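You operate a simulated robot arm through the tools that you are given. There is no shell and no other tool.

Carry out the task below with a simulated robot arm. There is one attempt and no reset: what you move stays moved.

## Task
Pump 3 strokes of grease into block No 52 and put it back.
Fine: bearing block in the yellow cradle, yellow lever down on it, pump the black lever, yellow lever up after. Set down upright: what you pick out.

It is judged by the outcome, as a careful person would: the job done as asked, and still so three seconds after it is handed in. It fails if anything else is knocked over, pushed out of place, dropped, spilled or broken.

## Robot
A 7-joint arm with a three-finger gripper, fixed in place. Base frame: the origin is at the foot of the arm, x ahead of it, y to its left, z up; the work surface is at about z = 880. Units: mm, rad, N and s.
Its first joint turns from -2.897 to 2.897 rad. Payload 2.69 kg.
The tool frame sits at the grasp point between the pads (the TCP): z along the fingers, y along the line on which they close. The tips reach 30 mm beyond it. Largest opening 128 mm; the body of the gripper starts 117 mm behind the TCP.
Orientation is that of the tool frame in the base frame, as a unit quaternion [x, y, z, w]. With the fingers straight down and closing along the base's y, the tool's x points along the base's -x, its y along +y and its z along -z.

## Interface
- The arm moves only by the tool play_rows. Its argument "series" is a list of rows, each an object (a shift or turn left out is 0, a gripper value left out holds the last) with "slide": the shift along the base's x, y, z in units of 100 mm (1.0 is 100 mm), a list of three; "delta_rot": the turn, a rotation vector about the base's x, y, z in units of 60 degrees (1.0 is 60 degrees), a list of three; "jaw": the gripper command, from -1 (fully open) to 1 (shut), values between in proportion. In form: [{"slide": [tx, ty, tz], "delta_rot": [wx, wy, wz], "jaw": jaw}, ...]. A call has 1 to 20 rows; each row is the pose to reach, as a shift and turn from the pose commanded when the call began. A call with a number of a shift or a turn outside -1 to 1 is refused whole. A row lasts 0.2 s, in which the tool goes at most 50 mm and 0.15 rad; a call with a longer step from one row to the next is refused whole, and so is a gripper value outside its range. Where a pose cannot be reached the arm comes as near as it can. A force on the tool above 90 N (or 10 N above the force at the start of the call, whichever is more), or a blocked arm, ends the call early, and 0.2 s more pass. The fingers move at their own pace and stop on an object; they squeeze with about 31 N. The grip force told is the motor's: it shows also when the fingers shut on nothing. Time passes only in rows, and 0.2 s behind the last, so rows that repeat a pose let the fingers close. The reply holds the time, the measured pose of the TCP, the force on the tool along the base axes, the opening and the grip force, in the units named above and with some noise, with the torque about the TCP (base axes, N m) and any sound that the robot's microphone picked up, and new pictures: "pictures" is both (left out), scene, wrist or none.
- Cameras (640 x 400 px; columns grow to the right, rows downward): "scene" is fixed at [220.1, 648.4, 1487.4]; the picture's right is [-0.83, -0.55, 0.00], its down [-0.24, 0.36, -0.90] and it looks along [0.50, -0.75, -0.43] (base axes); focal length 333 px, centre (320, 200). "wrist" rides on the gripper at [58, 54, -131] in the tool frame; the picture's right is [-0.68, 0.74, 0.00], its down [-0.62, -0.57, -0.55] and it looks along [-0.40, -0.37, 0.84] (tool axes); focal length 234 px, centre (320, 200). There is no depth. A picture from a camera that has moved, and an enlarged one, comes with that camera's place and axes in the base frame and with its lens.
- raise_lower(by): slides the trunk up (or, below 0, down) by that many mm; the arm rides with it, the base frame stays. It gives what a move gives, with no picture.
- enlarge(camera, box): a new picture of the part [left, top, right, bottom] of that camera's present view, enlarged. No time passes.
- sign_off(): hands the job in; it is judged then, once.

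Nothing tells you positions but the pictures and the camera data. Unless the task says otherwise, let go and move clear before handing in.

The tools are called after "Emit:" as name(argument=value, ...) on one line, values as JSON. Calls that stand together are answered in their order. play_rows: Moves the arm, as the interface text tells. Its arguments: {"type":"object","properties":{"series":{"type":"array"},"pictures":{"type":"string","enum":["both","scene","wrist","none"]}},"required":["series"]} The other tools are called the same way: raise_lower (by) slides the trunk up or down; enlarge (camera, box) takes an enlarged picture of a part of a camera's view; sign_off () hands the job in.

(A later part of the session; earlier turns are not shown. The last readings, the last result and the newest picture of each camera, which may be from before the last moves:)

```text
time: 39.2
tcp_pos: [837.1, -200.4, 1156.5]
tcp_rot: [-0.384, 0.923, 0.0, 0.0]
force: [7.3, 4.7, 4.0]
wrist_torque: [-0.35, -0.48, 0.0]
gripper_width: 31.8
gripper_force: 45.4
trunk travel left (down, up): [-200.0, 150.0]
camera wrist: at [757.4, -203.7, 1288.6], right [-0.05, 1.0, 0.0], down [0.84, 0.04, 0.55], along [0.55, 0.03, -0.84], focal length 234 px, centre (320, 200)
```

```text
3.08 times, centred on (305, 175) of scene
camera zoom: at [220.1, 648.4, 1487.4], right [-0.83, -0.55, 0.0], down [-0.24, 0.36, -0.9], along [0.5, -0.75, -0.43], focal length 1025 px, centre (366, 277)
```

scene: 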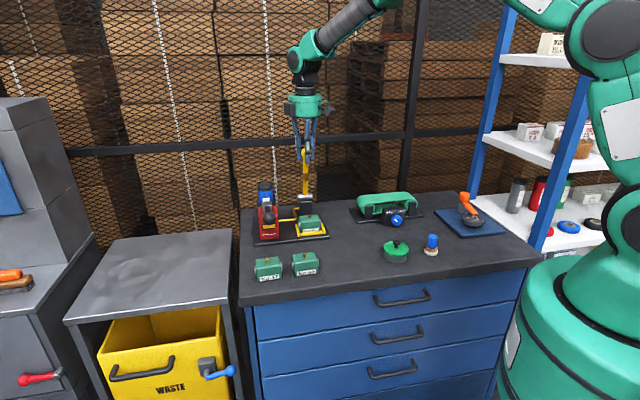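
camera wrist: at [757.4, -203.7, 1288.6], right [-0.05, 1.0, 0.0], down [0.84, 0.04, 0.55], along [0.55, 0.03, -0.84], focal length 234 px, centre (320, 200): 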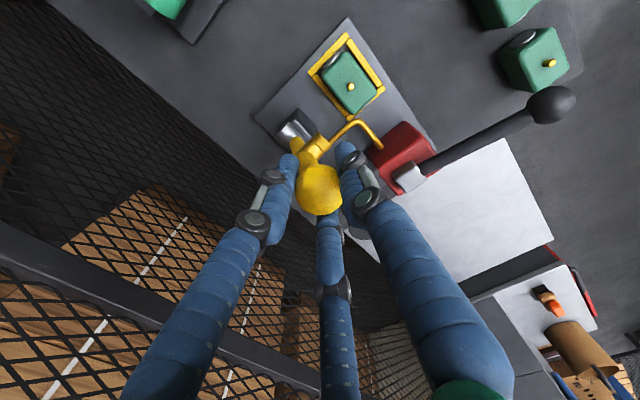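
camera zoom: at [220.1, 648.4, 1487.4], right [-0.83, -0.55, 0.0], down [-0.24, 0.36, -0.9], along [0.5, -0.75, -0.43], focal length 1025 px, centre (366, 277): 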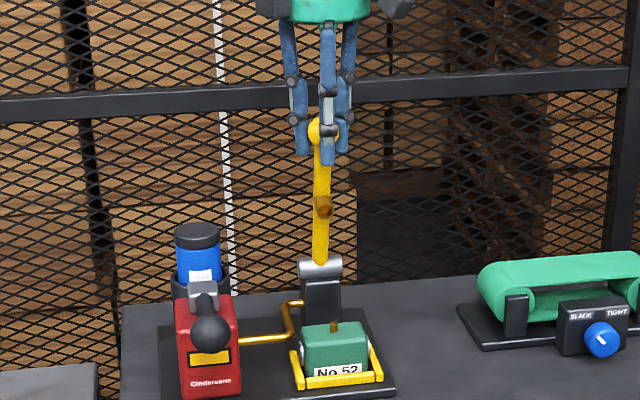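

The lever follows smoothly with small forces. I continue along the arc to about 50°.

Emit:
play_rows(series=[{"slide": [-0.08, 0.08, -0.035]}, {"slide": [-0.154, 0.154, -0.073]}, {"slide": [-0.22, 0.22, -0.112]}, {"slide": [-0.28, 0.28, -0.156]}, {"slide": [-0.342, 0.342, -0.206]}, {"slide": [-0.4, 0.4, -0.258]}, {"slide": [-0.456, 0.456, -0.315]}, {"slide": [-0.51, 0.51, -0.376]}, {"slide": [-0.562, 0.562, -0.442]}, {"slide": [-0.612, 0.612, -0.51]}, {"slide": [-0.612, 0.612, -0.51]}], pictures="both")

Emit:
enlarge(camera="scene", box=[250, 120, 350, 250])

```text
time: 41.6
tcp_pos: [776.3, -139.5, 1105.4]
tcp_rot: [-0.384, 0.923, 0.001, 0.0]
force: [5.0, -13.1, -6.6]
wrist_torque: [-0.47, -0.66, 0.01]
gripper_width: 32.1
gripper_force: 44.7
trunk travel left (down, up): [-200.0, 150.0]
camera wrist: at [696.5, -142.6, 1237.7], right [-0.05, 1.0, 0.0], down [0.84, 0.04, 0.55], along [0.55, 0.03, -0.84], focal length 234 px, centre (320, 200)
```

scene: 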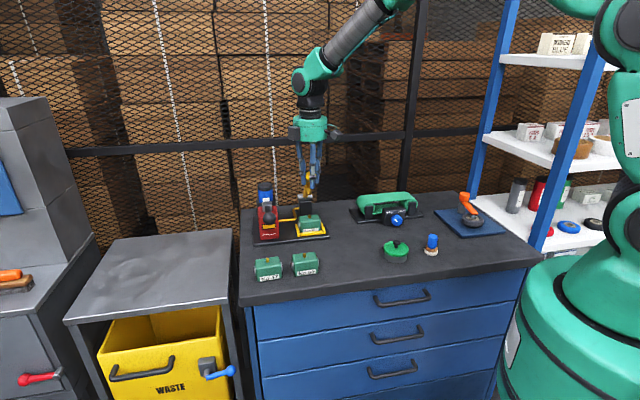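
wrist: 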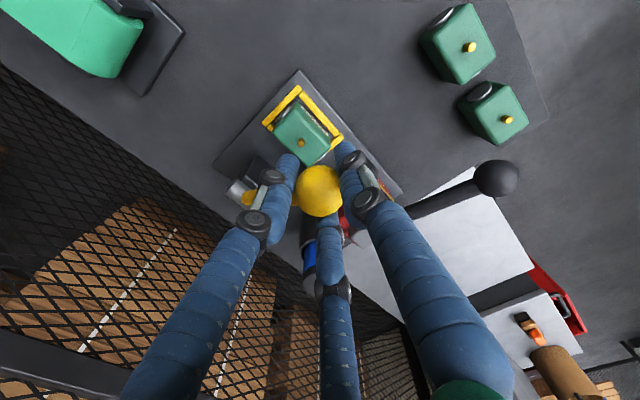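

```text
3.08 times, centred on (300, 185) of scene
camera zoom: at [220.1, 648.4, 1487.4], right [-0.83, -0.55, 0.0], down [-0.24, 0.36, -0.9], along [0.5, -0.75, -0.43], focal length 1025 px, centre (382, 246)
```

zoom: 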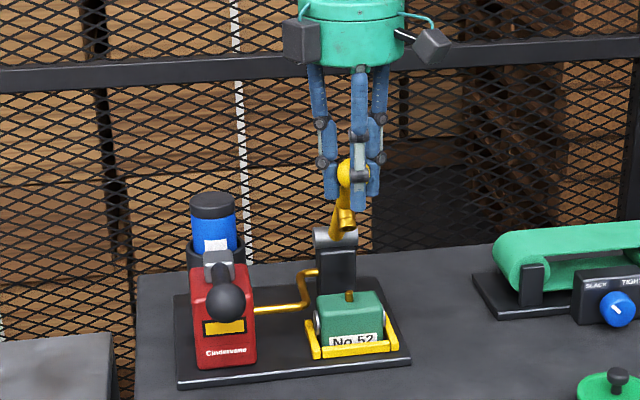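

Emit:
play_rows(series=[{"slide": [-0.04, 0.04, -0.08]}, {"slide": [-0.083, 0.083, -0.159]}, {"slide": [-0.123, 0.123, -0.238]}, {"slide": [-0.162, 0.162, -0.319]}, {"slide": [-0.196, 0.196, -0.404]}, {"slide": [-0.228, 0.228, -0.489]}, {"slide": [-0.256, 0.256, -0.578]}, {"slide": [-0.283, 0.283, -0.669]}, {"slide": [-0.3, 0.3, -0.745]}, {"slide": [-0.3, 0.3, -0.745]}], pictures="both")

Emit:
enlarge(camera="scene", box=[250, 140, 350, 250])

Emit:
enlarge(camera="wrist", box=[210, 80, 430, 260])

```text
time: 43.8
tcp_pos: [746.6, -110.7, 1031.7]
tcp_rot: [-0.384, 0.923, 0.0, 0.0]
force: [8.4, -1.3, 0.6]
wrist_torque: [-0.2, -0.44, -0.04]
gripper_width: 32.7
gripper_force: 44.9
trunk travel left (down, up): [-200.0, 150.0]
camera wrist: at [666.5, -112.8, 1164.5], right [-0.05, 1.0, 0.0], down [0.84, 0.04, 0.55], along [0.55, 0.03, -0.84], focal length 234 px, centre (320, 200)
```

scene: 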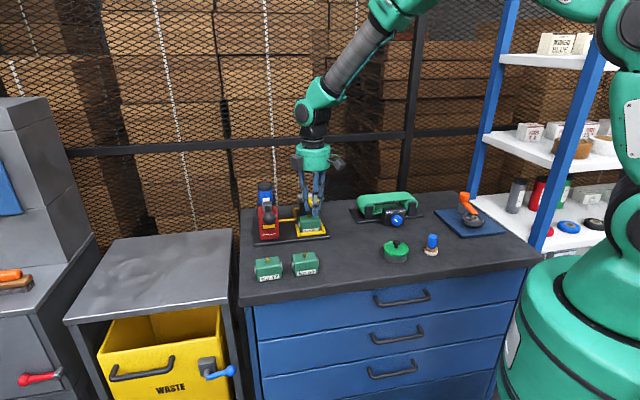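
wrist: 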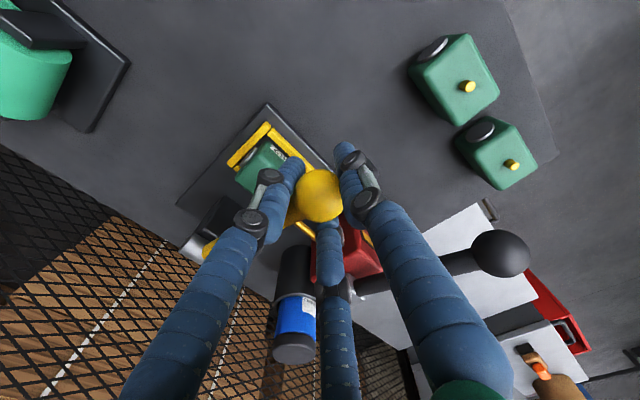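

```text
3.64 times, centred on (300, 195) of scene
camera zoom: at [220.1, 648.4, 1487.4], right [-0.83, -0.55, 0.0], down [-0.24, 0.36, -0.9], along [0.5, -0.75, -0.43], focal length 1211 px, centre (393, 218)
```

zoom: 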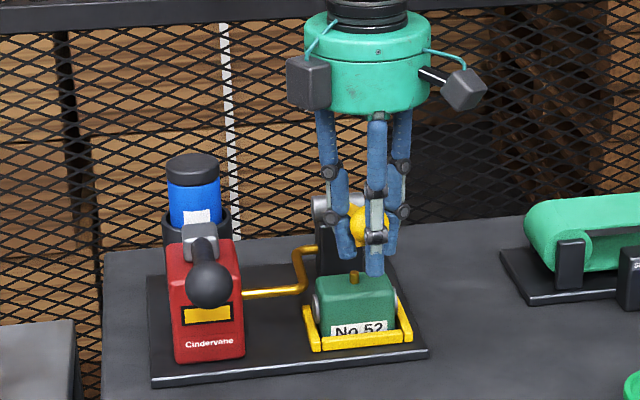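

```text
2.22 times, centred on (320, 170) of wrist
camera zoom: at [666.5, -112.8, 1164.5], right [-0.05, 1.0, 0.0], down [0.84, 0.04, 0.55], along [0.55, 0.03, -0.84], focal length 520 px, centre (320, 267)
```

zoom: 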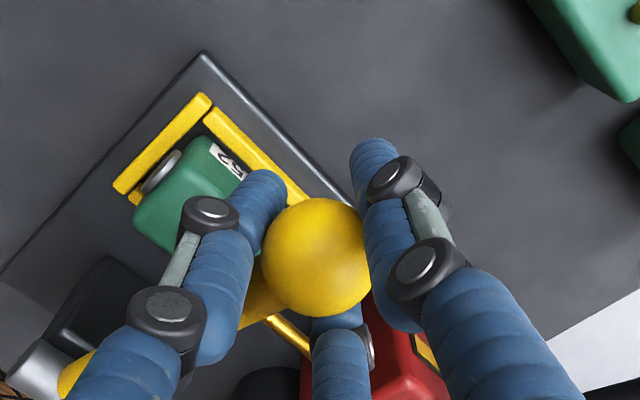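

Emit:
play_rows(series=[{"slide": [-0.011, 0.011, -0.055]}, {"slide": [-0.022, 0.022, -0.11]}, {"slide": [-0.032, 0.032, -0.175]}, {"slide": [-0.041, 0.041, -0.237]}, {"slide": [-0.048, 0.048, -0.3]}, {"slide": [-0.048, 0.048, -0.3]}], pictures="both")

Emit:
enlarge(camera="scene", box=[270, 170, 350, 250])

Emit:
enlarge(camera="wrist", box=[200, 100, 420, 280])

```text
time: 45.2
tcp_pos: [742.3, -105.9, 1000.3]
tcp_rot: [-0.384, 0.923, 0.0, 0.0]
force: [16.3, -7.9, -5.7]
wrist_torque: [0.25, 0.25, -0.02]
gripper_width: 33.2
gripper_force: 45.0
trunk travel left (down, up): [-200.0, 150.0]
camera wrist: at [662.1, -108.3, 1133.1], right [-0.05, 1.0, 0.0], down [0.84, 0.04, 0.55], along [0.55, 0.02, -0.84], focal length 234 px, centre (320, 200)
```

scene: 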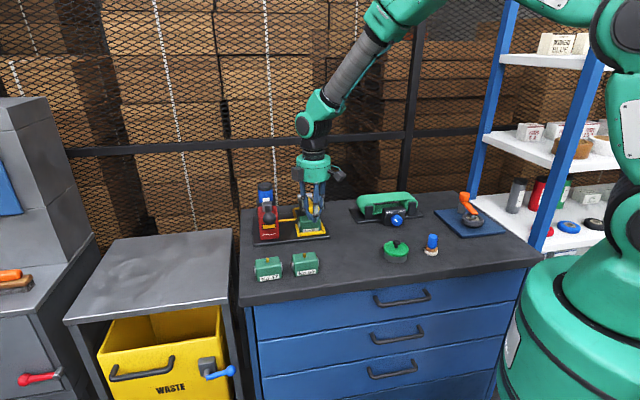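
wrist: 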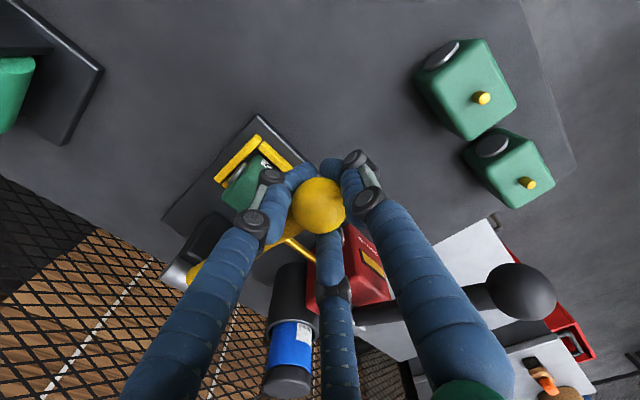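

```text
5.00 times, centred on (310, 210) of scene
camera zoom: at [220.1, 648.4, 1487.4], right [-0.83, -0.55, 0.0], down [-0.24, 0.36, -0.9], along [0.5, -0.75, -0.43], focal length 1666 px, centre (370, 150)
```

zoom: 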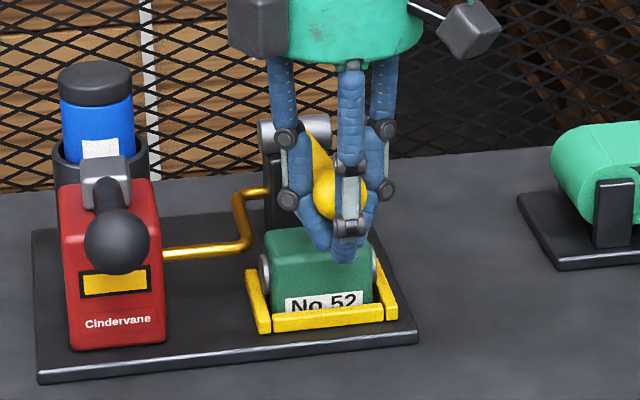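

```text
2.22 times, centred on (310, 190) of wrist
camera zoom: at [662.1, -108.3, 1133.1], right [-0.05, 1.0, 0.0], down [0.84, 0.04, 0.55], along [0.55, 0.02, -0.84], focal length 520 px, centre (342, 222)
```

zoom: 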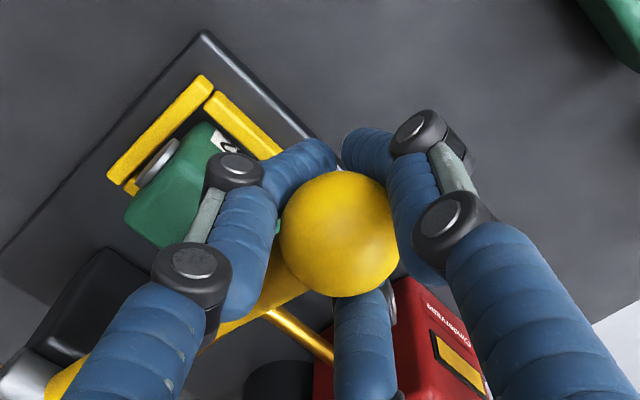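

The ball has started to slip upward through the fingers near the bottom of the swing, so I'll stop squeezing: open, rise, form a narrow three-fingertip cup, and press the ball down from above.

Emit:
play_rows(series=[{"jaw": 0.3}, {"jaw": 0.0}, {"jaw": -0.2}, {"jaw": -0.2}], pictures="both")

Emit:
enlarge(camera="scene", box=[270, 170, 350, 250])

Emit:
enlarge(camera="wrist", box=[200, 100, 420, 280])

```text
time: 46.2
tcp_pos: [741.1, -103.9, 1001.6]
tcp_rot: [-0.384, 0.923, 0.0, 0.0]
force: [-0.4, 0.2, -0.2]
wrist_torque: [-0.04, -0.02, -0.01]
gripper_width: 76.5
gripper_force: 0.0
trunk travel left (down, up): [-200.0, 150.0]
camera wrist: at [660.9, -107.6, 1134.0], right [-0.05, 1.0, 0.0], down [0.84, 0.04, 0.55], along [0.55, 0.02, -0.84], focal length 234 px, centre (320, 200)
```

scene: 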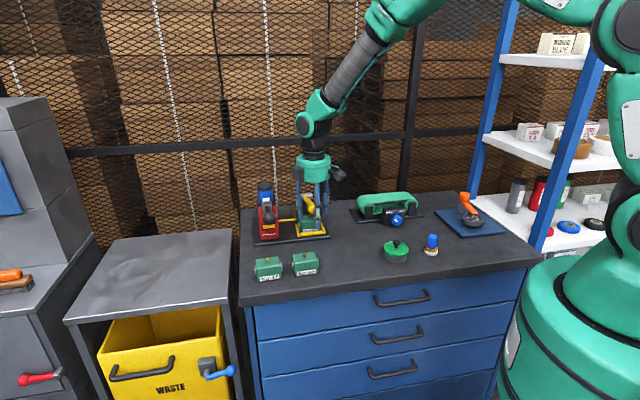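
wrist: 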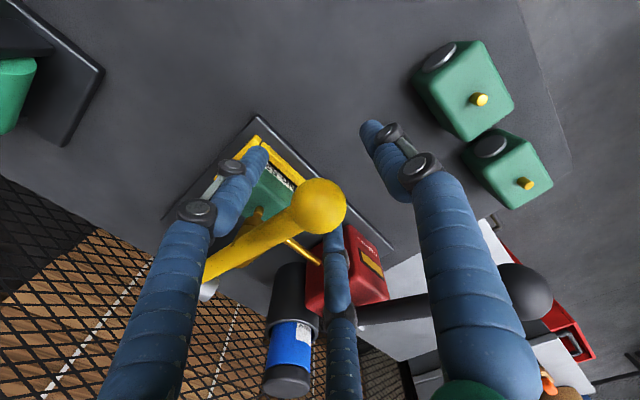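

```text
5.00 times, centred on (310, 210) of scene
camera zoom: at [220.1, 648.4, 1487.4], right [-0.83, -0.55, 0.0], down [-0.24, 0.36, -0.9], along [0.5, -0.75, -0.43], focal length 1666 px, centre (370, 150)
```

zoom: 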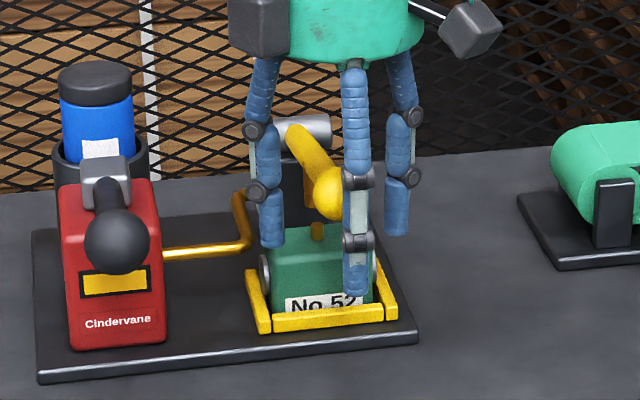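

```text
2.22 times, centred on (310, 190) of wrist
camera zoom: at [660.9, -107.6, 1134.0], right [-0.05, 1.0, 0.0], down [0.84, 0.04, 0.55], along [0.55, 0.02, -0.84], focal length 520 px, centre (342, 222)
```

zoom: 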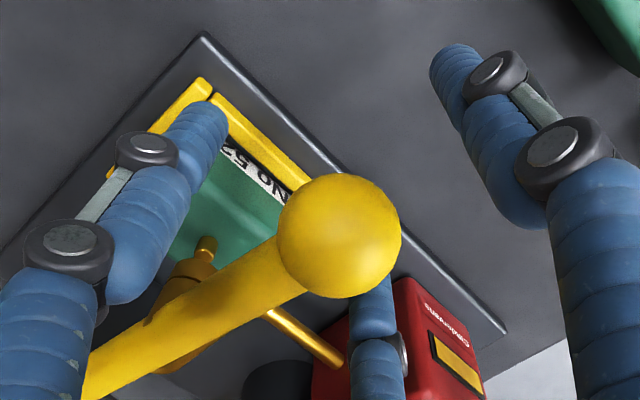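

The lever holds its place when released (ball now about (741, -104, 1020)). I rise above it and form the fingertip cup.

Emit:
play_rows(series=[{"slide": [0, 0, 0.2]}, {"slide": [0, 0, 0.4]}, {"slide": [0, 0, 0.6]}, {"slide": [0, 0, 0.8]}, {"slide": [0, 0, 0.85], "jaw": 0.3}, {"slide": [0, 0, 0.85], "jaw": 0.69}, {"slide": [0, 0, 0.85], "jaw": 0.69}], pictures="both")

Emit:
enlarge(camera="scene", box=[270, 150, 350, 250])

Emit:
enlarge(camera="wrist", box=[210, 80, 430, 260])

```text
time: 47.8
tcp_pos: [741.2, -105.4, 1086.7]
tcp_rot: [-0.384, 0.923, 0.0, 0.0]
force: [0.1, -0.3, -1.1]
wrist_torque: [-0.01, 0.02, -0.01]
gripper_width: 19.8
gripper_force: 0.0
trunk travel left (down, up): [-200.0, 150.0]
camera wrist: at [660.6, -108.1, 1217.8], right [-0.05, 1.0, 0.0], down [0.84, 0.04, 0.55], along [0.55, 0.02, -0.84], focal length 234 px, centre (320, 200)
```

scene: 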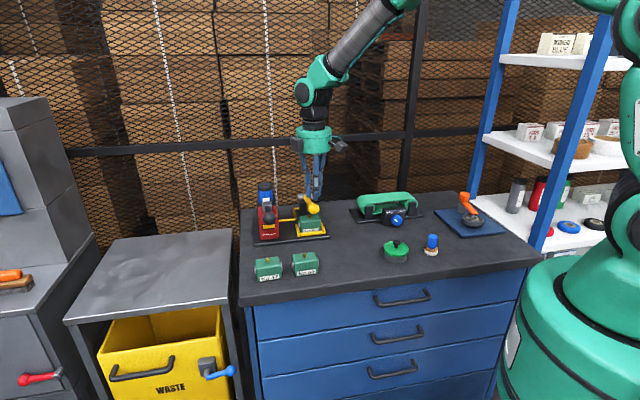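
wrist: 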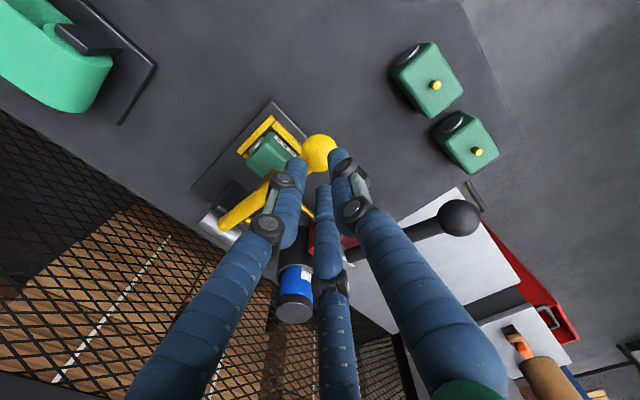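

```text
4.00 times, centred on (310, 200) of scene
camera zoom: at [220.1, 648.4, 1487.4], right [-0.83, -0.55, 0.0], down [-0.24, 0.36, -0.9], along [0.5, -0.75, -0.43], focal length 1332 px, centre (360, 200)
```

zoom: 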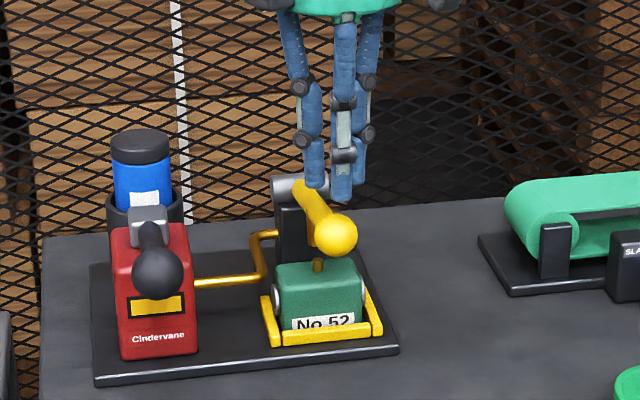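

```text
2.22 times, centred on (320, 170) of wrist
camera zoom: at [660.6, -108.1, 1217.8], right [-0.05, 1.0, 0.0], down [0.84, 0.04, 0.55], along [0.55, 0.02, -0.84], focal length 520 px, centre (320, 267)
```

zoom: 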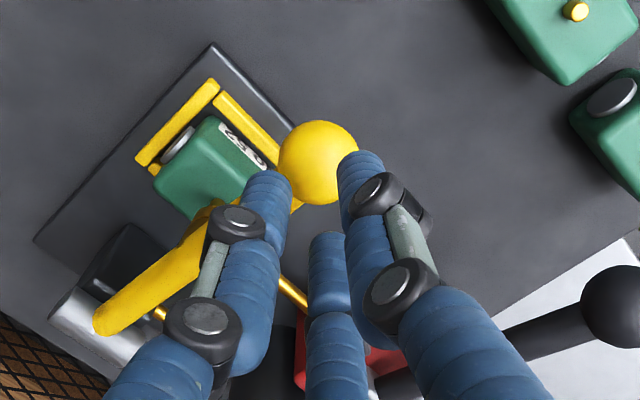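

Emit:
play_rows(series=[{"slide": [0, 0, -0.12]}, {"slide": [0, 0, -0.22]}, {"slide": [-0.005, 0.005, -0.28]}, {"slide": [-0.01, 0.01, -0.34]}, {"slide": [-0.01, 0.01, -0.34]}], pictures="both")

Emit:
enlarge(camera="scene", box=[270, 150, 350, 250])

Emit:
enlarge(camera="wrist", box=[210, 80, 430, 260])

```text
time: 49.0
tcp_pos: [739.8, -104.8, 1052.1]
tcp_rot: [-0.385, 0.923, 0.0, 0.0]
force: [0.1, -0.3, -0.7]
wrist_torque: [0.02, -0.01, -0.02]
gripper_width: 20.0
gripper_force: 0.0
trunk travel left (down, up): [-200.0, 150.0]
camera wrist: at [659.9, -107.5, 1184.2], right [-0.05, 1.0, 0.0], down [0.84, 0.04, 0.55], along [0.55, 0.02, -0.84], focal length 234 px, centre (320, 200)
```

scene: 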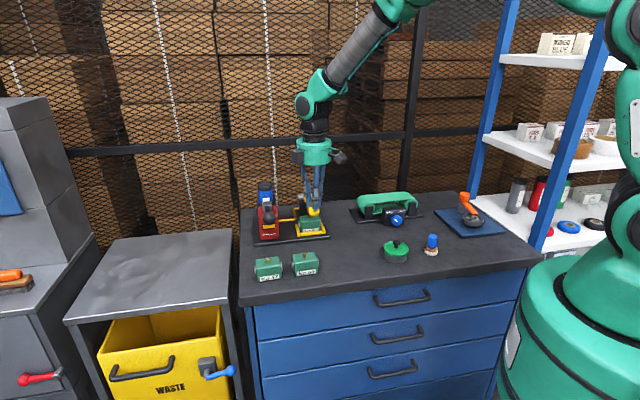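
wrist: 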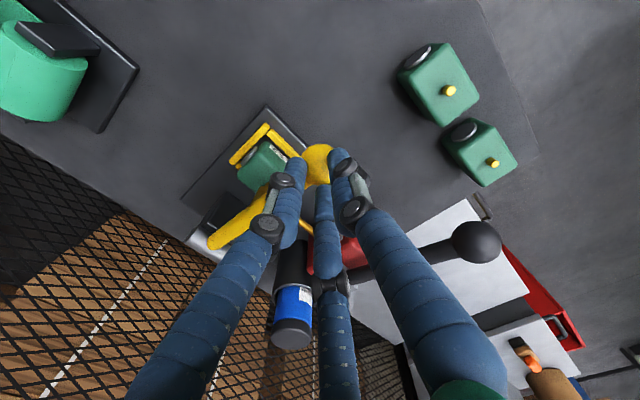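

```text
4.00 times, centred on (310, 200) of scene
camera zoom: at [220.1, 648.4, 1487.4], right [-0.83, -0.55, 0.0], down [-0.24, 0.36, -0.9], along [0.5, -0.75, -0.43], focal length 1332 px, centre (360, 200)
```

zoom: 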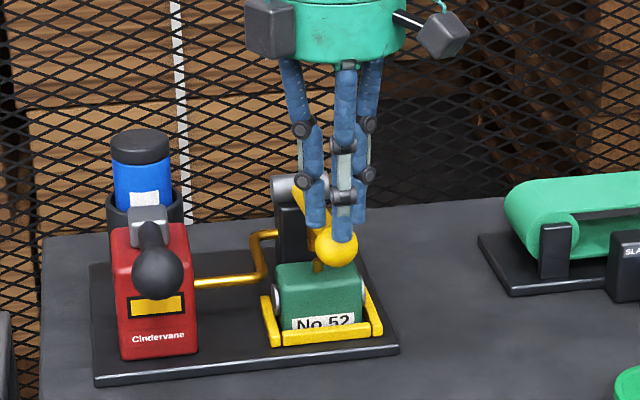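

```text
2.22 times, centred on (320, 170) of wrist
camera zoom: at [659.9, -107.5, 1184.2], right [-0.05, 1.0, 0.0], down [0.84, 0.04, 0.55], along [0.55, 0.02, -0.84], focal length 520 px, centre (320, 267)
```

zoom: 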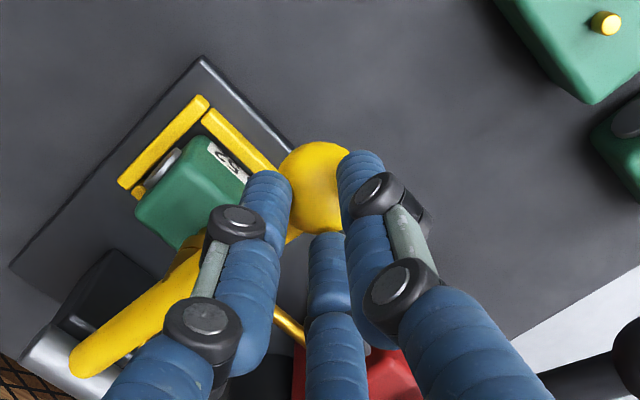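

The cup pushes the ball down with little force. Continuing downward in small steps, watching the force.

Emit:
play_rows(series=[{"slide": [-0.005, 0.005, -0.05]}, {"slide": [-0.01, 0.01, -0.1]}, {"slide": [-0.012, 0.012, -0.14]}, {"slide": [-0.012, 0.012, -0.14]}], pictures="none")

Emit:
play_rows(series=[{"slide": [-0.004, 0.004, -0.04]}, {"slide": [-0.008, 0.008, -0.08]}, {"slide": [-0.008, 0.008, -0.08]}], pictures="both")

Emit:
enlarge(camera="scene", box=[270, 160, 350, 250])

Emit:
enlarge(camera="wrist", box=[210, 80, 430, 260])

```text
time: 50.0
tcp_pos: [739.8, -103.5, 1038.2]
tcp_rot: [-0.384, 0.923, -0.001, 0.0]
force: [-0.1, -0.2, -0.2]
wrist_torque: [0.0, 0.01, 0.0]
gripper_width: 19.9
gripper_force: 0.1
trunk travel left (down, up): [-200.0, 150.0]
```

```text
time: 50.8
tcp_pos: [738.5, -102.8, 1030.1]
tcp_rot: [-0.384, 0.923, 0.001, 0.0]
force: [-0.6, 0.3, -1.1]
wrist_torque: [-0.05, 0.01, 0.02]
gripper_width: 19.9
gripper_force: 0.1
trunk travel left (down, up): [-200.0, 150.0]
camera wrist: at [658.1, -105.0, 1162.6], right [-0.05, 1.0, 0.0], down [0.84, 0.04, 0.55], along [0.55, 0.02, -0.84], focal length 234 px, centre (320, 200)
```

scene: 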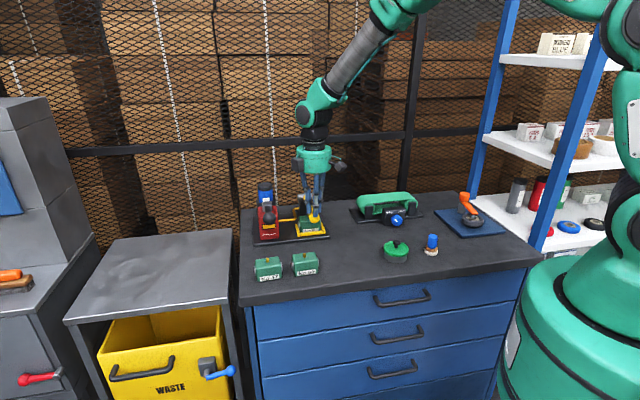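
wrist: 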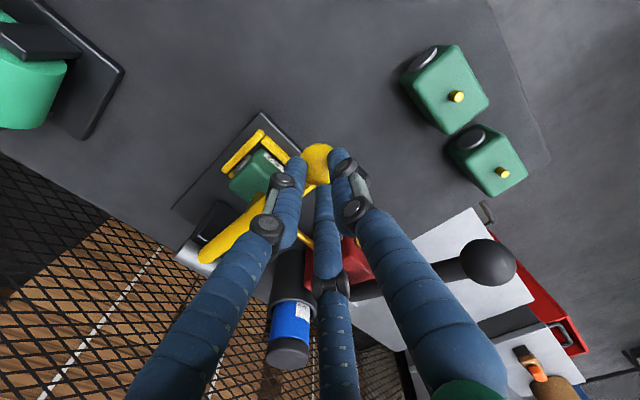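

```text
4.44 times, centred on (310, 205) of scene
camera zoom: at [220.1, 648.4, 1487.4], right [-0.83, -0.55, 0.0], down [-0.24, 0.36, -0.9], along [0.5, -0.75, -0.43], focal length 1480 px, centre (364, 178)
```

zoom: 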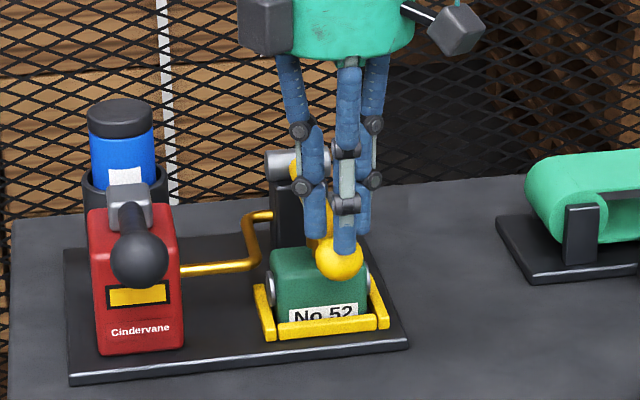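

```text
2.22 times, centred on (320, 170) of wrist
camera zoom: at [658.1, -105.0, 1162.6], right [-0.05, 1.0, 0.0], down [0.84, 0.04, 0.55], along [0.55, 0.02, -0.84], focal length 520 px, centre (320, 267)
```

zoom: 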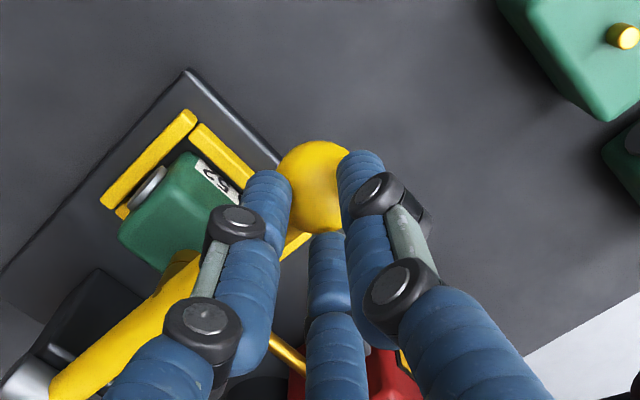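

Emit:
play_rows(series=[{"slide": [-0.001, 0.001, -0.03]}, {"slide": [-0.002, 0.002, -0.06]}, {"slide": [-0.002, 0.002, -0.06]}], pictures="none")

Emit:
play_rows(series=[{"slide": [0, 0, -0.03]}, {"slide": [0, 0, -0.05]}, {"slide": [0, 0, -0.05]}], pictures="both")

Emit:
enlarge(camera="scene", box=[270, 170, 350, 250])

```text
time: 51.6
tcp_pos: [738.5, -102.3, 1024.0]
tcp_rot: [-0.384, 0.923, 0.0, -0.001]
force: [0.0, -0.1, 0.8]
wrist_torque: [0.01, 0.01, 0.02]
gripper_width: 19.7
gripper_force: 0.1
trunk travel left (down, up): [-200.0, 150.0]
```

```text
time: 52.4
tcp_pos: [739.7, -101.7, 1019.5]
tcp_rot: [-0.384, 0.923, 0.0, 0.0]
force: [-0.6, -0.7, -0.1]
wrist_torque: [0.0, 0.02, 0.02]
gripper_width: 19.9
gripper_force: 0.2
trunk travel left (down, up): [-200.0, 150.0]
camera wrist: at [658.5, -105.0, 1152.0], right [-0.05, 1.0, 0.0], down [0.84, 0.04, 0.55], along [0.55, 0.02, -0.84], focal length 234 px, centre (320, 200)
```

scene: 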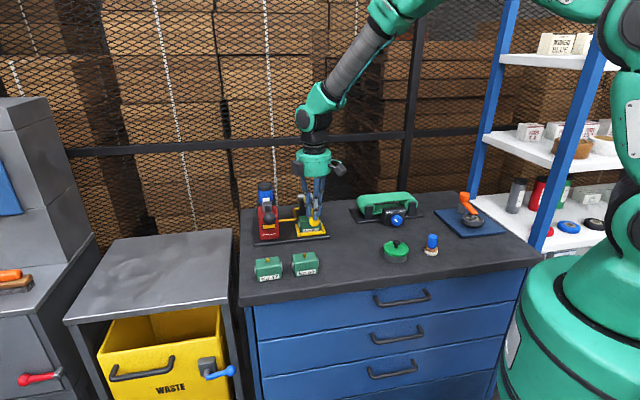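
wrist: 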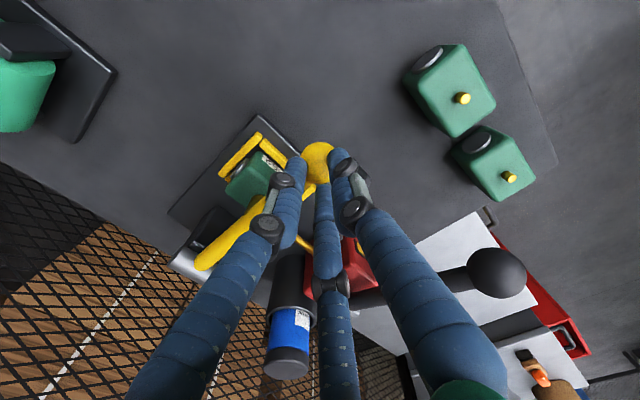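

```text
5.00 times, centred on (310, 210) of scene
camera zoom: at [220.1, 648.4, 1487.4], right [-0.83, -0.55, 0.0], down [-0.24, 0.36, -0.9], along [0.5, -0.75, -0.43], focal length 1666 px, centre (370, 150)
```

zoom: 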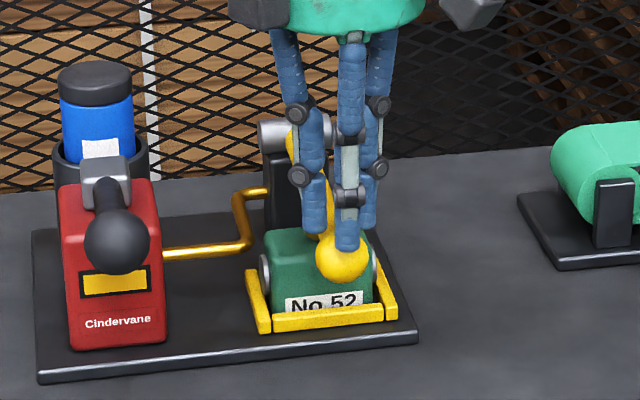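

Emit:
play_rows(series=[{"slide": [0, 0, -0.03]}, {"slide": [0.001, -0.001, -0.05]}, {"slide": [0.001, -0.001, -0.05]}], pictures="none")

Emit:
play_rows(series=[{"slide": [0, 0, -0.03]}, {"slide": [0.002, -0.002, -0.05]}, {"slide": [0.002, -0.002, -0.05]}], pictures="both")

Emit:
enlarge(camera="scene", box=[270, 170, 350, 250])

Emit:
enlarge(camera="wrist", box=[150, 90, 350, 290])

```text
time: 53.2
tcp_pos: [738.9, -102.9, 1015.4]
tcp_rot: [-0.385, 0.923, 0.0, 0.001]
force: [-2.1, -0.4, 20.2]
wrist_torque: [0.01, 0.19, 0.0]
gripper_width: 21.4
gripper_force: 0.8
trunk travel left (down, up): [-200.0, 150.0]
```

```text
time: 54.0
tcp_pos: [738.9, -103.7, 1014.6]
tcp_rot: [-0.384, 0.923, -0.002, 0.003]
force: [2.2, 5.8, 56.7]
wrist_torque: [0.2, 0.28, -0.02]
gripper_width: 20.5
gripper_force: 27.4
trunk travel left (down, up): [-200.0, 150.0]
camera wrist: at [657.9, -104.9, 1146.1], right [-0.05, 1.0, 0.0], down [0.83, 0.04, 0.56], along [0.55, 0.02, -0.83], focal length 234 px, centre (320, 200)
```

scene: 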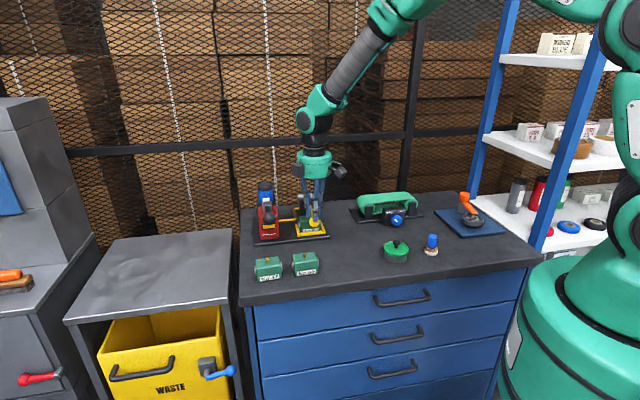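
wrist: 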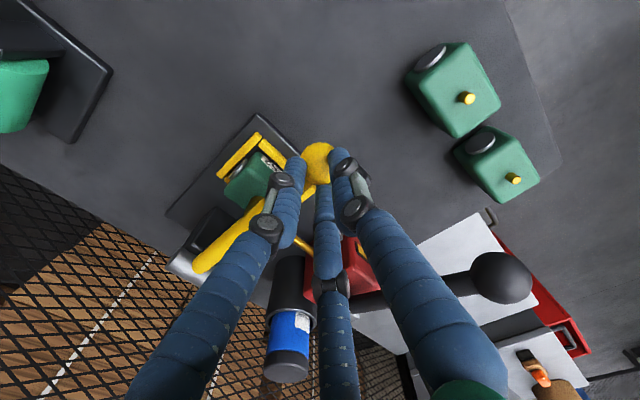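

```text
5.00 times, centred on (310, 210) of scene
camera zoom: at [220.1, 648.4, 1487.4], right [-0.83, -0.55, 0.0], down [-0.24, 0.36, -0.9], along [0.5, -0.75, -0.43], focal length 1666 px, centre (370, 150)
```

zoom: 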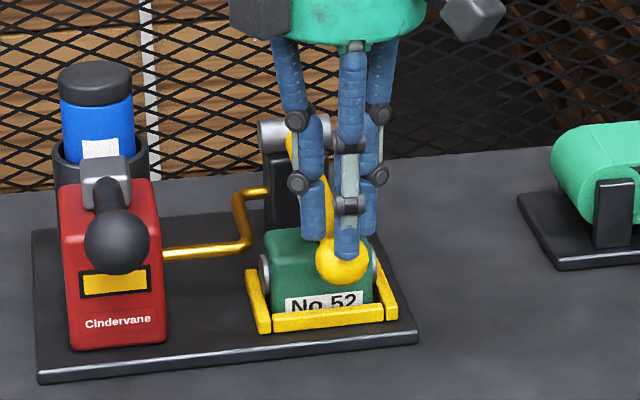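

```text
2.00 times, centred on (250, 190) of wrist
camera zoom: at [657.9, -104.9, 1146.1], right [-0.05, 1.0, 0.0], down [0.83, 0.04, 0.56], along [0.55, 0.02, -0.83], focal length 468 px, centre (460, 220)
```

zoom: 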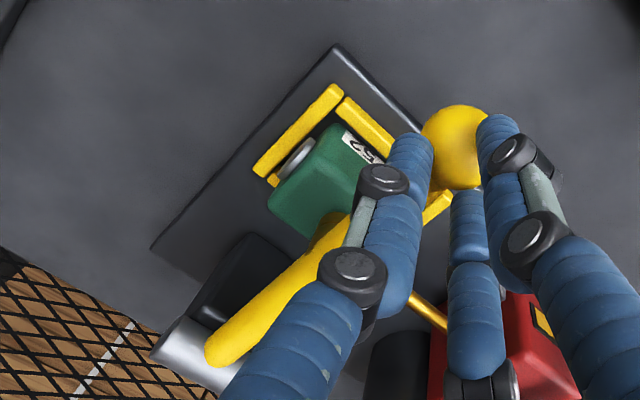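

A firm stop was reached (57 N) with the lever about horizontal over the block. I'll back off upward and check that it stays down.

Emit:
play_rows(series=[{"slide": [0, 0, 0.1]}, {"slide": [0, 0, 0.3]}, {"slide": [0, 0, 0.5]}, {"slide": [0, 0, 0.75]}, {"slide": [0, 0, 1.0]}, {"slide": [0, 0, 1.0]}], pictures="both")

Emit:
enlarge(camera="scene", box=[275, 175, 345, 245])

Emit:
enlarge(camera="wrist", box=[180, 80, 380, 260])

```text
time: 55.4
tcp_pos: [737.0, -102.0, 1109.3]
tcp_rot: [-0.384, 0.923, 0.0, 0.0]
force: [-0.5, 1.2, -0.7]
wrist_torque: [0.0, -0.05, -0.01]
gripper_width: 19.7
gripper_force: 0.0
trunk travel left (down, up): [-200.0, 150.0]
camera wrist: at [657.3, -105.3, 1242.6], right [-0.05, 1.0, 0.0], down [0.84, 0.04, 0.55], along [0.55, 0.02, -0.84], focal length 234 px, centre (320, 200)
```

scene: 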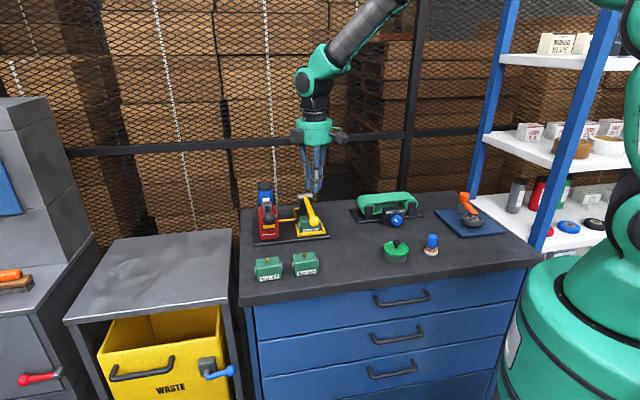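
wrist: 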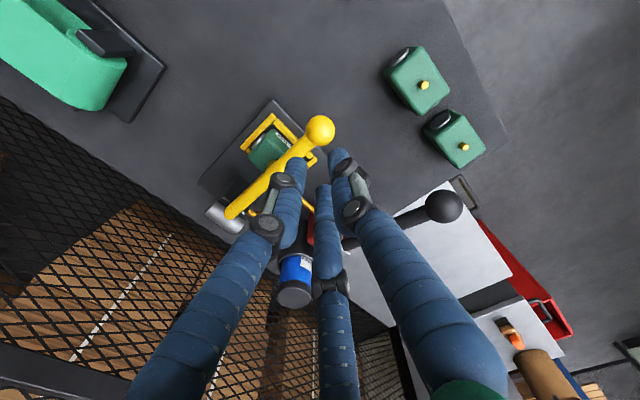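

```text
5.71 times, centred on (310, 210) of scene
camera zoom: at [220.1, 648.4, 1487.4], right [-0.83, -0.55, 0.0], down [-0.24, 0.36, -0.9], along [0.5, -0.75, -0.43], focal length 1903 px, centre (377, 143)
```

zoom: 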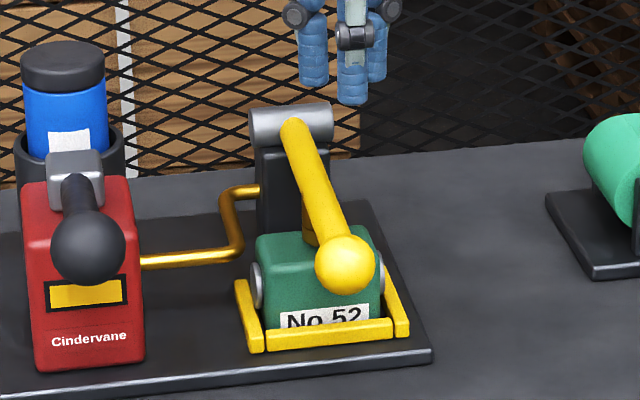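

```text
2.22 times, centred on (280, 170) of wrist
camera zoom: at [657.3, -105.3, 1242.6], right [-0.05, 1.0, 0.0], down [0.84, 0.04, 0.55], along [0.55, 0.02, -0.84], focal length 520 px, centre (409, 267)
```

zoom: 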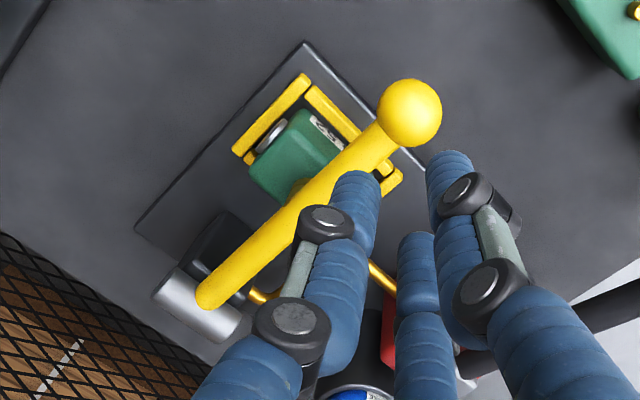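

The yellow lever stays down with its nozzle on the block's nipple. Next is the black pump ball at about (797, 37, 1031); I'll move over it with the fingertip cup.

Emit:
play_rows(series=[{"slide": [0.1, 0.25, 0.05], "jaw": 0.62}, {"slide": [0.2, 0.5, 0.05]}, {"slide": [0.3, 0.75, 0.05]}, {"slide": [0.4, 1.0, 0.05]}, {"slide": [0.4, 1.0, 0.05]}], pictures="none")

Emit:
play_rows(series=[{"slide": [0.1, 0.2, 0.0]}, {"slide": [0.2, 0.39, 0.0]}, {"slide": [0.2, 0.39, 0.0]}], pictures="both")

Emit:
enlarge(camera="wrist", box=[220, 80, 420, 260])

Emit:
enlarge(camera="scene", box=[230, 120, 340, 250])

```text
time: 56.6
tcp_pos: [780.7, -2.6, 1116.3]
tcp_rot: [-0.385, 0.923, 0.0, 0.0]
force: [-0.3, 1.0, -0.9]
wrist_torque: [-0.03, 0.02, 0.02]
gripper_width: 24.2
gripper_force: 0.1
trunk travel left (down, up): [-200.0, 150.0]
```

```text
time: 57.4
tcp_pos: [800.6, 37.5, 1114.2]
tcp_rot: [-0.384, 0.923, 0.0, 0.0]
force: [0.2, 0.3, -1.2]
wrist_torque: [-0.07, 0.0, 0.0]
gripper_width: 24.3
gripper_force: 0.1
trunk travel left (down, up): [-200.0, 150.0]
camera wrist: at [718.8, 34.5, 1246.8], right [-0.05, 1.0, 0.0], down [0.84, 0.04, 0.55], along [0.55, 0.02, -0.84], focal length 234 px, centre (320, 200)
```

scene: 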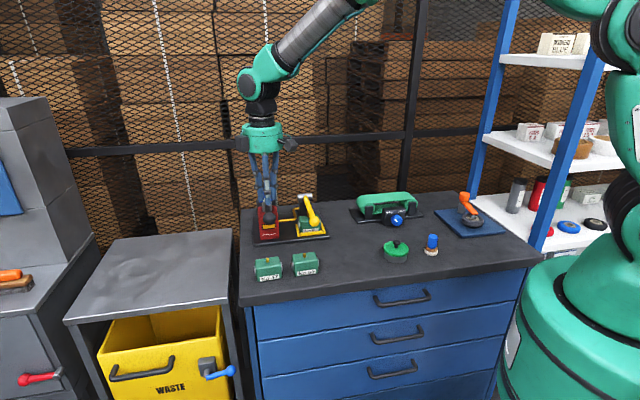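
wrist: 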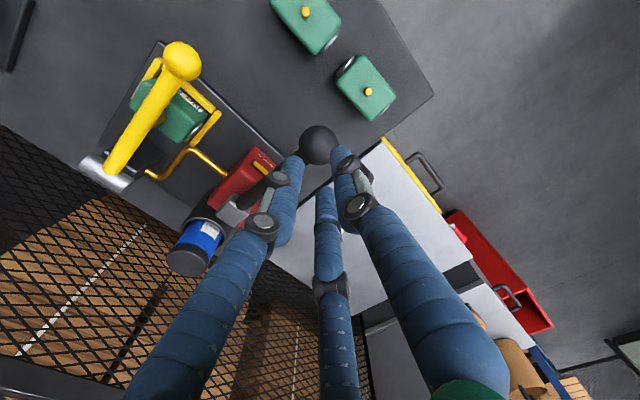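

```text
2.22 times, centred on (320, 170) of wrist
camera zoom: at [718.8, 34.5, 1246.8], right [-0.05, 1.0, 0.0], down [0.84, 0.04, 0.55], along [0.55, 0.02, -0.84], focal length 520 px, centre (320, 267)
```

zoom: 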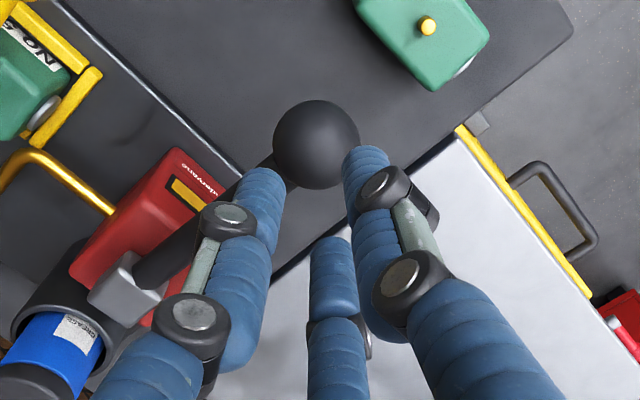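

```text
3.08 times, centred on (285, 185) of scene
camera zoom: at [220.1, 648.4, 1487.4], right [-0.83, -0.55, 0.0], down [-0.24, 0.36, -0.9], along [0.5, -0.75, -0.43], focal length 1025 px, centre (428, 246)
```

zoom: 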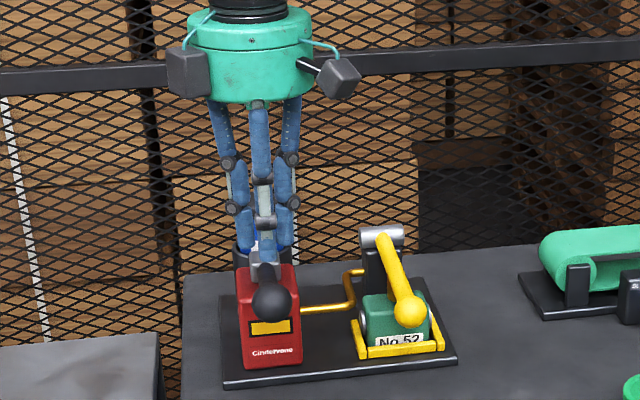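

Emit:
play_rows(series=[{"slide": [-0.01, -0.01, -0.15]}, {"slide": [-0.01, -0.01, -0.3]}, {"slide": [-0.01, -0.01, -0.4]}, {"slide": [-0.015, -0.005, -0.45]}, {"slide": [-0.015, -0.005, -0.45]}], pictures="both")

Emit:
enlarge(camera="scene", box=[230, 150, 340, 250])

Emit:
enlarge(camera="wrist", box=[220, 80, 420, 260])

```text
time: 58.6
tcp_pos: [798.6, 38.2, 1069.8]
tcp_rot: [-0.384, 0.923, 0.002, -0.001]
force: [-0.5, -2.1, 1.9]
wrist_torque: [-0.05, -0.02, 0.03]
gripper_width: 24.9
gripper_force: 0.8
trunk travel left (down, up): [-200.0, 150.0]
camera wrist: at [717.3, 34.8, 1202.0], right [-0.05, 1.0, 0.0], down [0.84, 0.04, 0.55], along [0.55, 0.02, -0.84], focal length 234 px, centre (320, 200)
```

scene: 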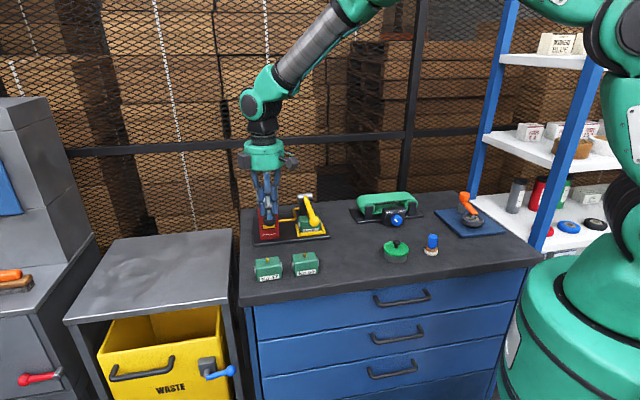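
wrist: 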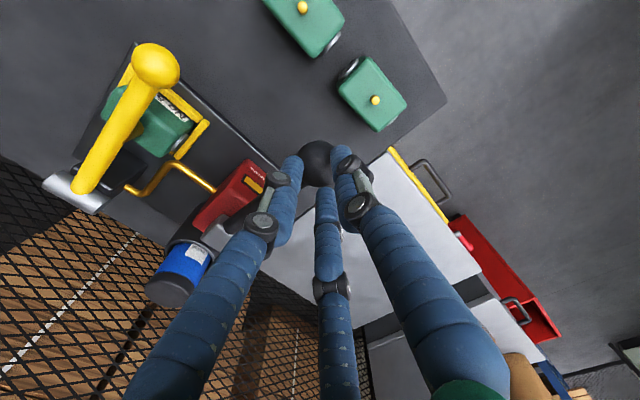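

```text
4.00 times, centred on (285, 200) of scene
camera zoom: at [220.1, 648.4, 1487.4], right [-0.83, -0.55, 0.0], down [-0.24, 0.36, -0.9], along [0.5, -0.75, -0.43], focal length 1332 px, centre (460, 200)
```

zoom: 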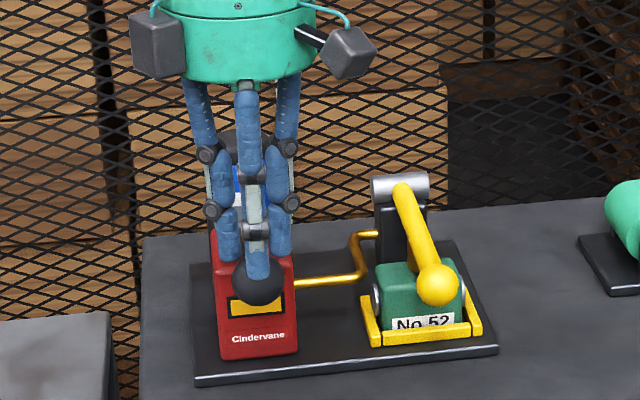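

```text
2.22 times, centred on (320, 170) of wrist
camera zoom: at [717.3, 34.8, 1202.0], right [-0.05, 1.0, 0.0], down [0.84, 0.04, 0.55], along [0.55, 0.02, -0.84], focal length 520 px, centre (320, 267)
```

zoom: 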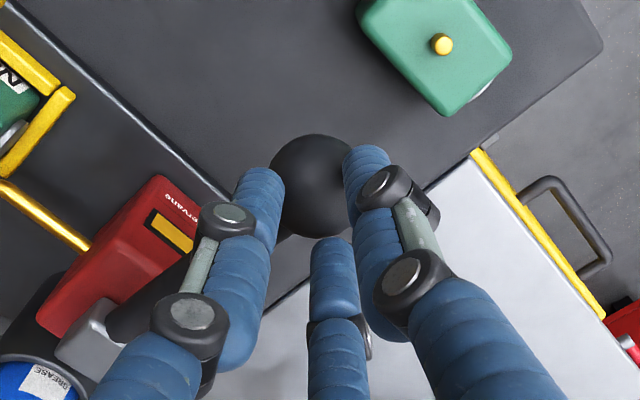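

Emit:
play_rows(series=[{"slide": [0, 0, 0.1]}, {"slide": [0, 0, 0.3]}, {"slide": [0, 0, 0.3]}], pictures="both")

Emit:
enlarge(camera="scene", box=[230, 150, 340, 250])

Emit:
enlarge(camera="wrist", box=[220, 80, 420, 260])

```text
time: 59.4
tcp_pos: [796.8, 38.1, 1100.2]
tcp_rot: [-0.385, 0.923, 0.0, -0.001]
force: [-0.1, 0.6, 1.6]
wrist_torque: [-0.01, -0.01, 0.0]
gripper_width: 24.6
gripper_force: 0.2
trunk travel left (down, up): [-200.0, 150.0]
camera wrist: at [716.3, 34.7, 1232.1], right [-0.05, 1.0, 0.0], down [0.84, 0.04, 0.55], along [0.55, 0.02, -0.84], focal length 234 px, centre (320, 200)
```

scene: 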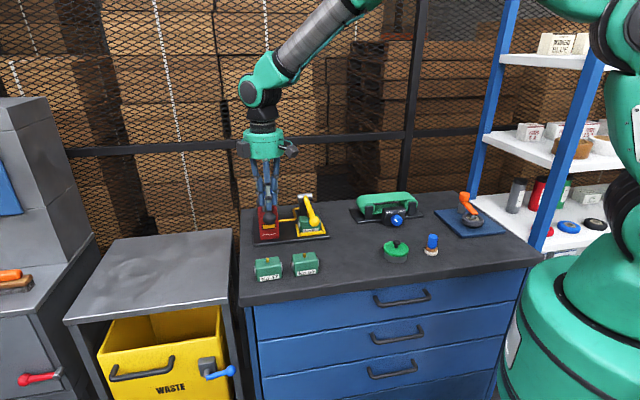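
wrist: 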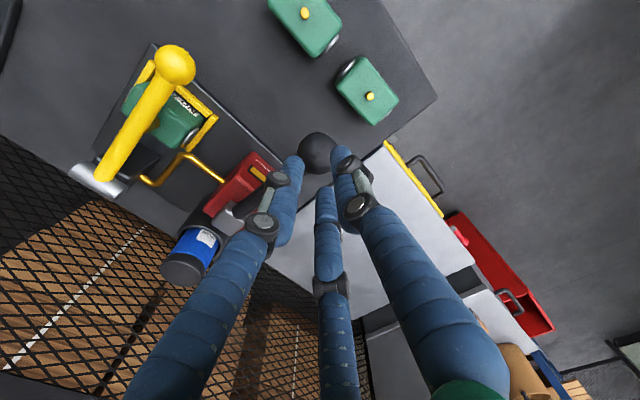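

```text
4.00 times, centred on (285, 200) of scene
camera zoom: at [220.1, 648.4, 1487.4], right [-0.83, -0.55, 0.0], down [-0.24, 0.36, -0.9], along [0.5, -0.75, -0.43], focal length 1332 px, centre (460, 200)
```

zoom: 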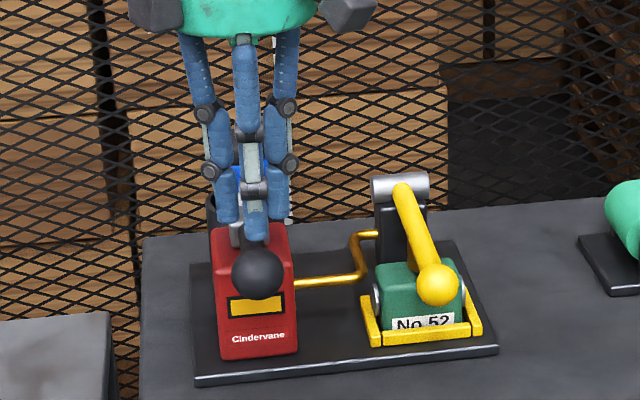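

```text
2.22 times, centred on (320, 170) of wrist
camera zoom: at [716.3, 34.7, 1232.1], right [-0.05, 1.0, 0.0], down [0.84, 0.04, 0.55], along [0.55, 0.02, -0.84], focal length 520 px, centre (320, 267)
```

zoom: 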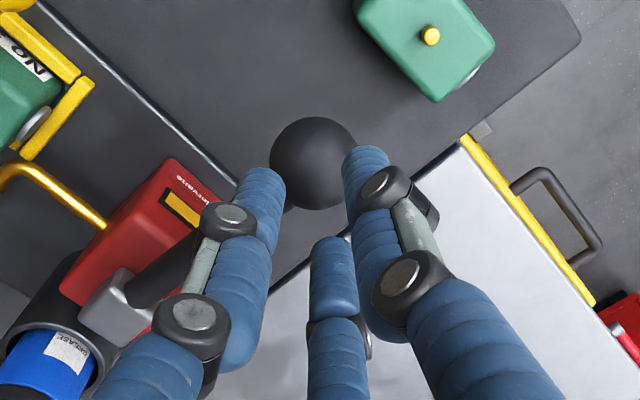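

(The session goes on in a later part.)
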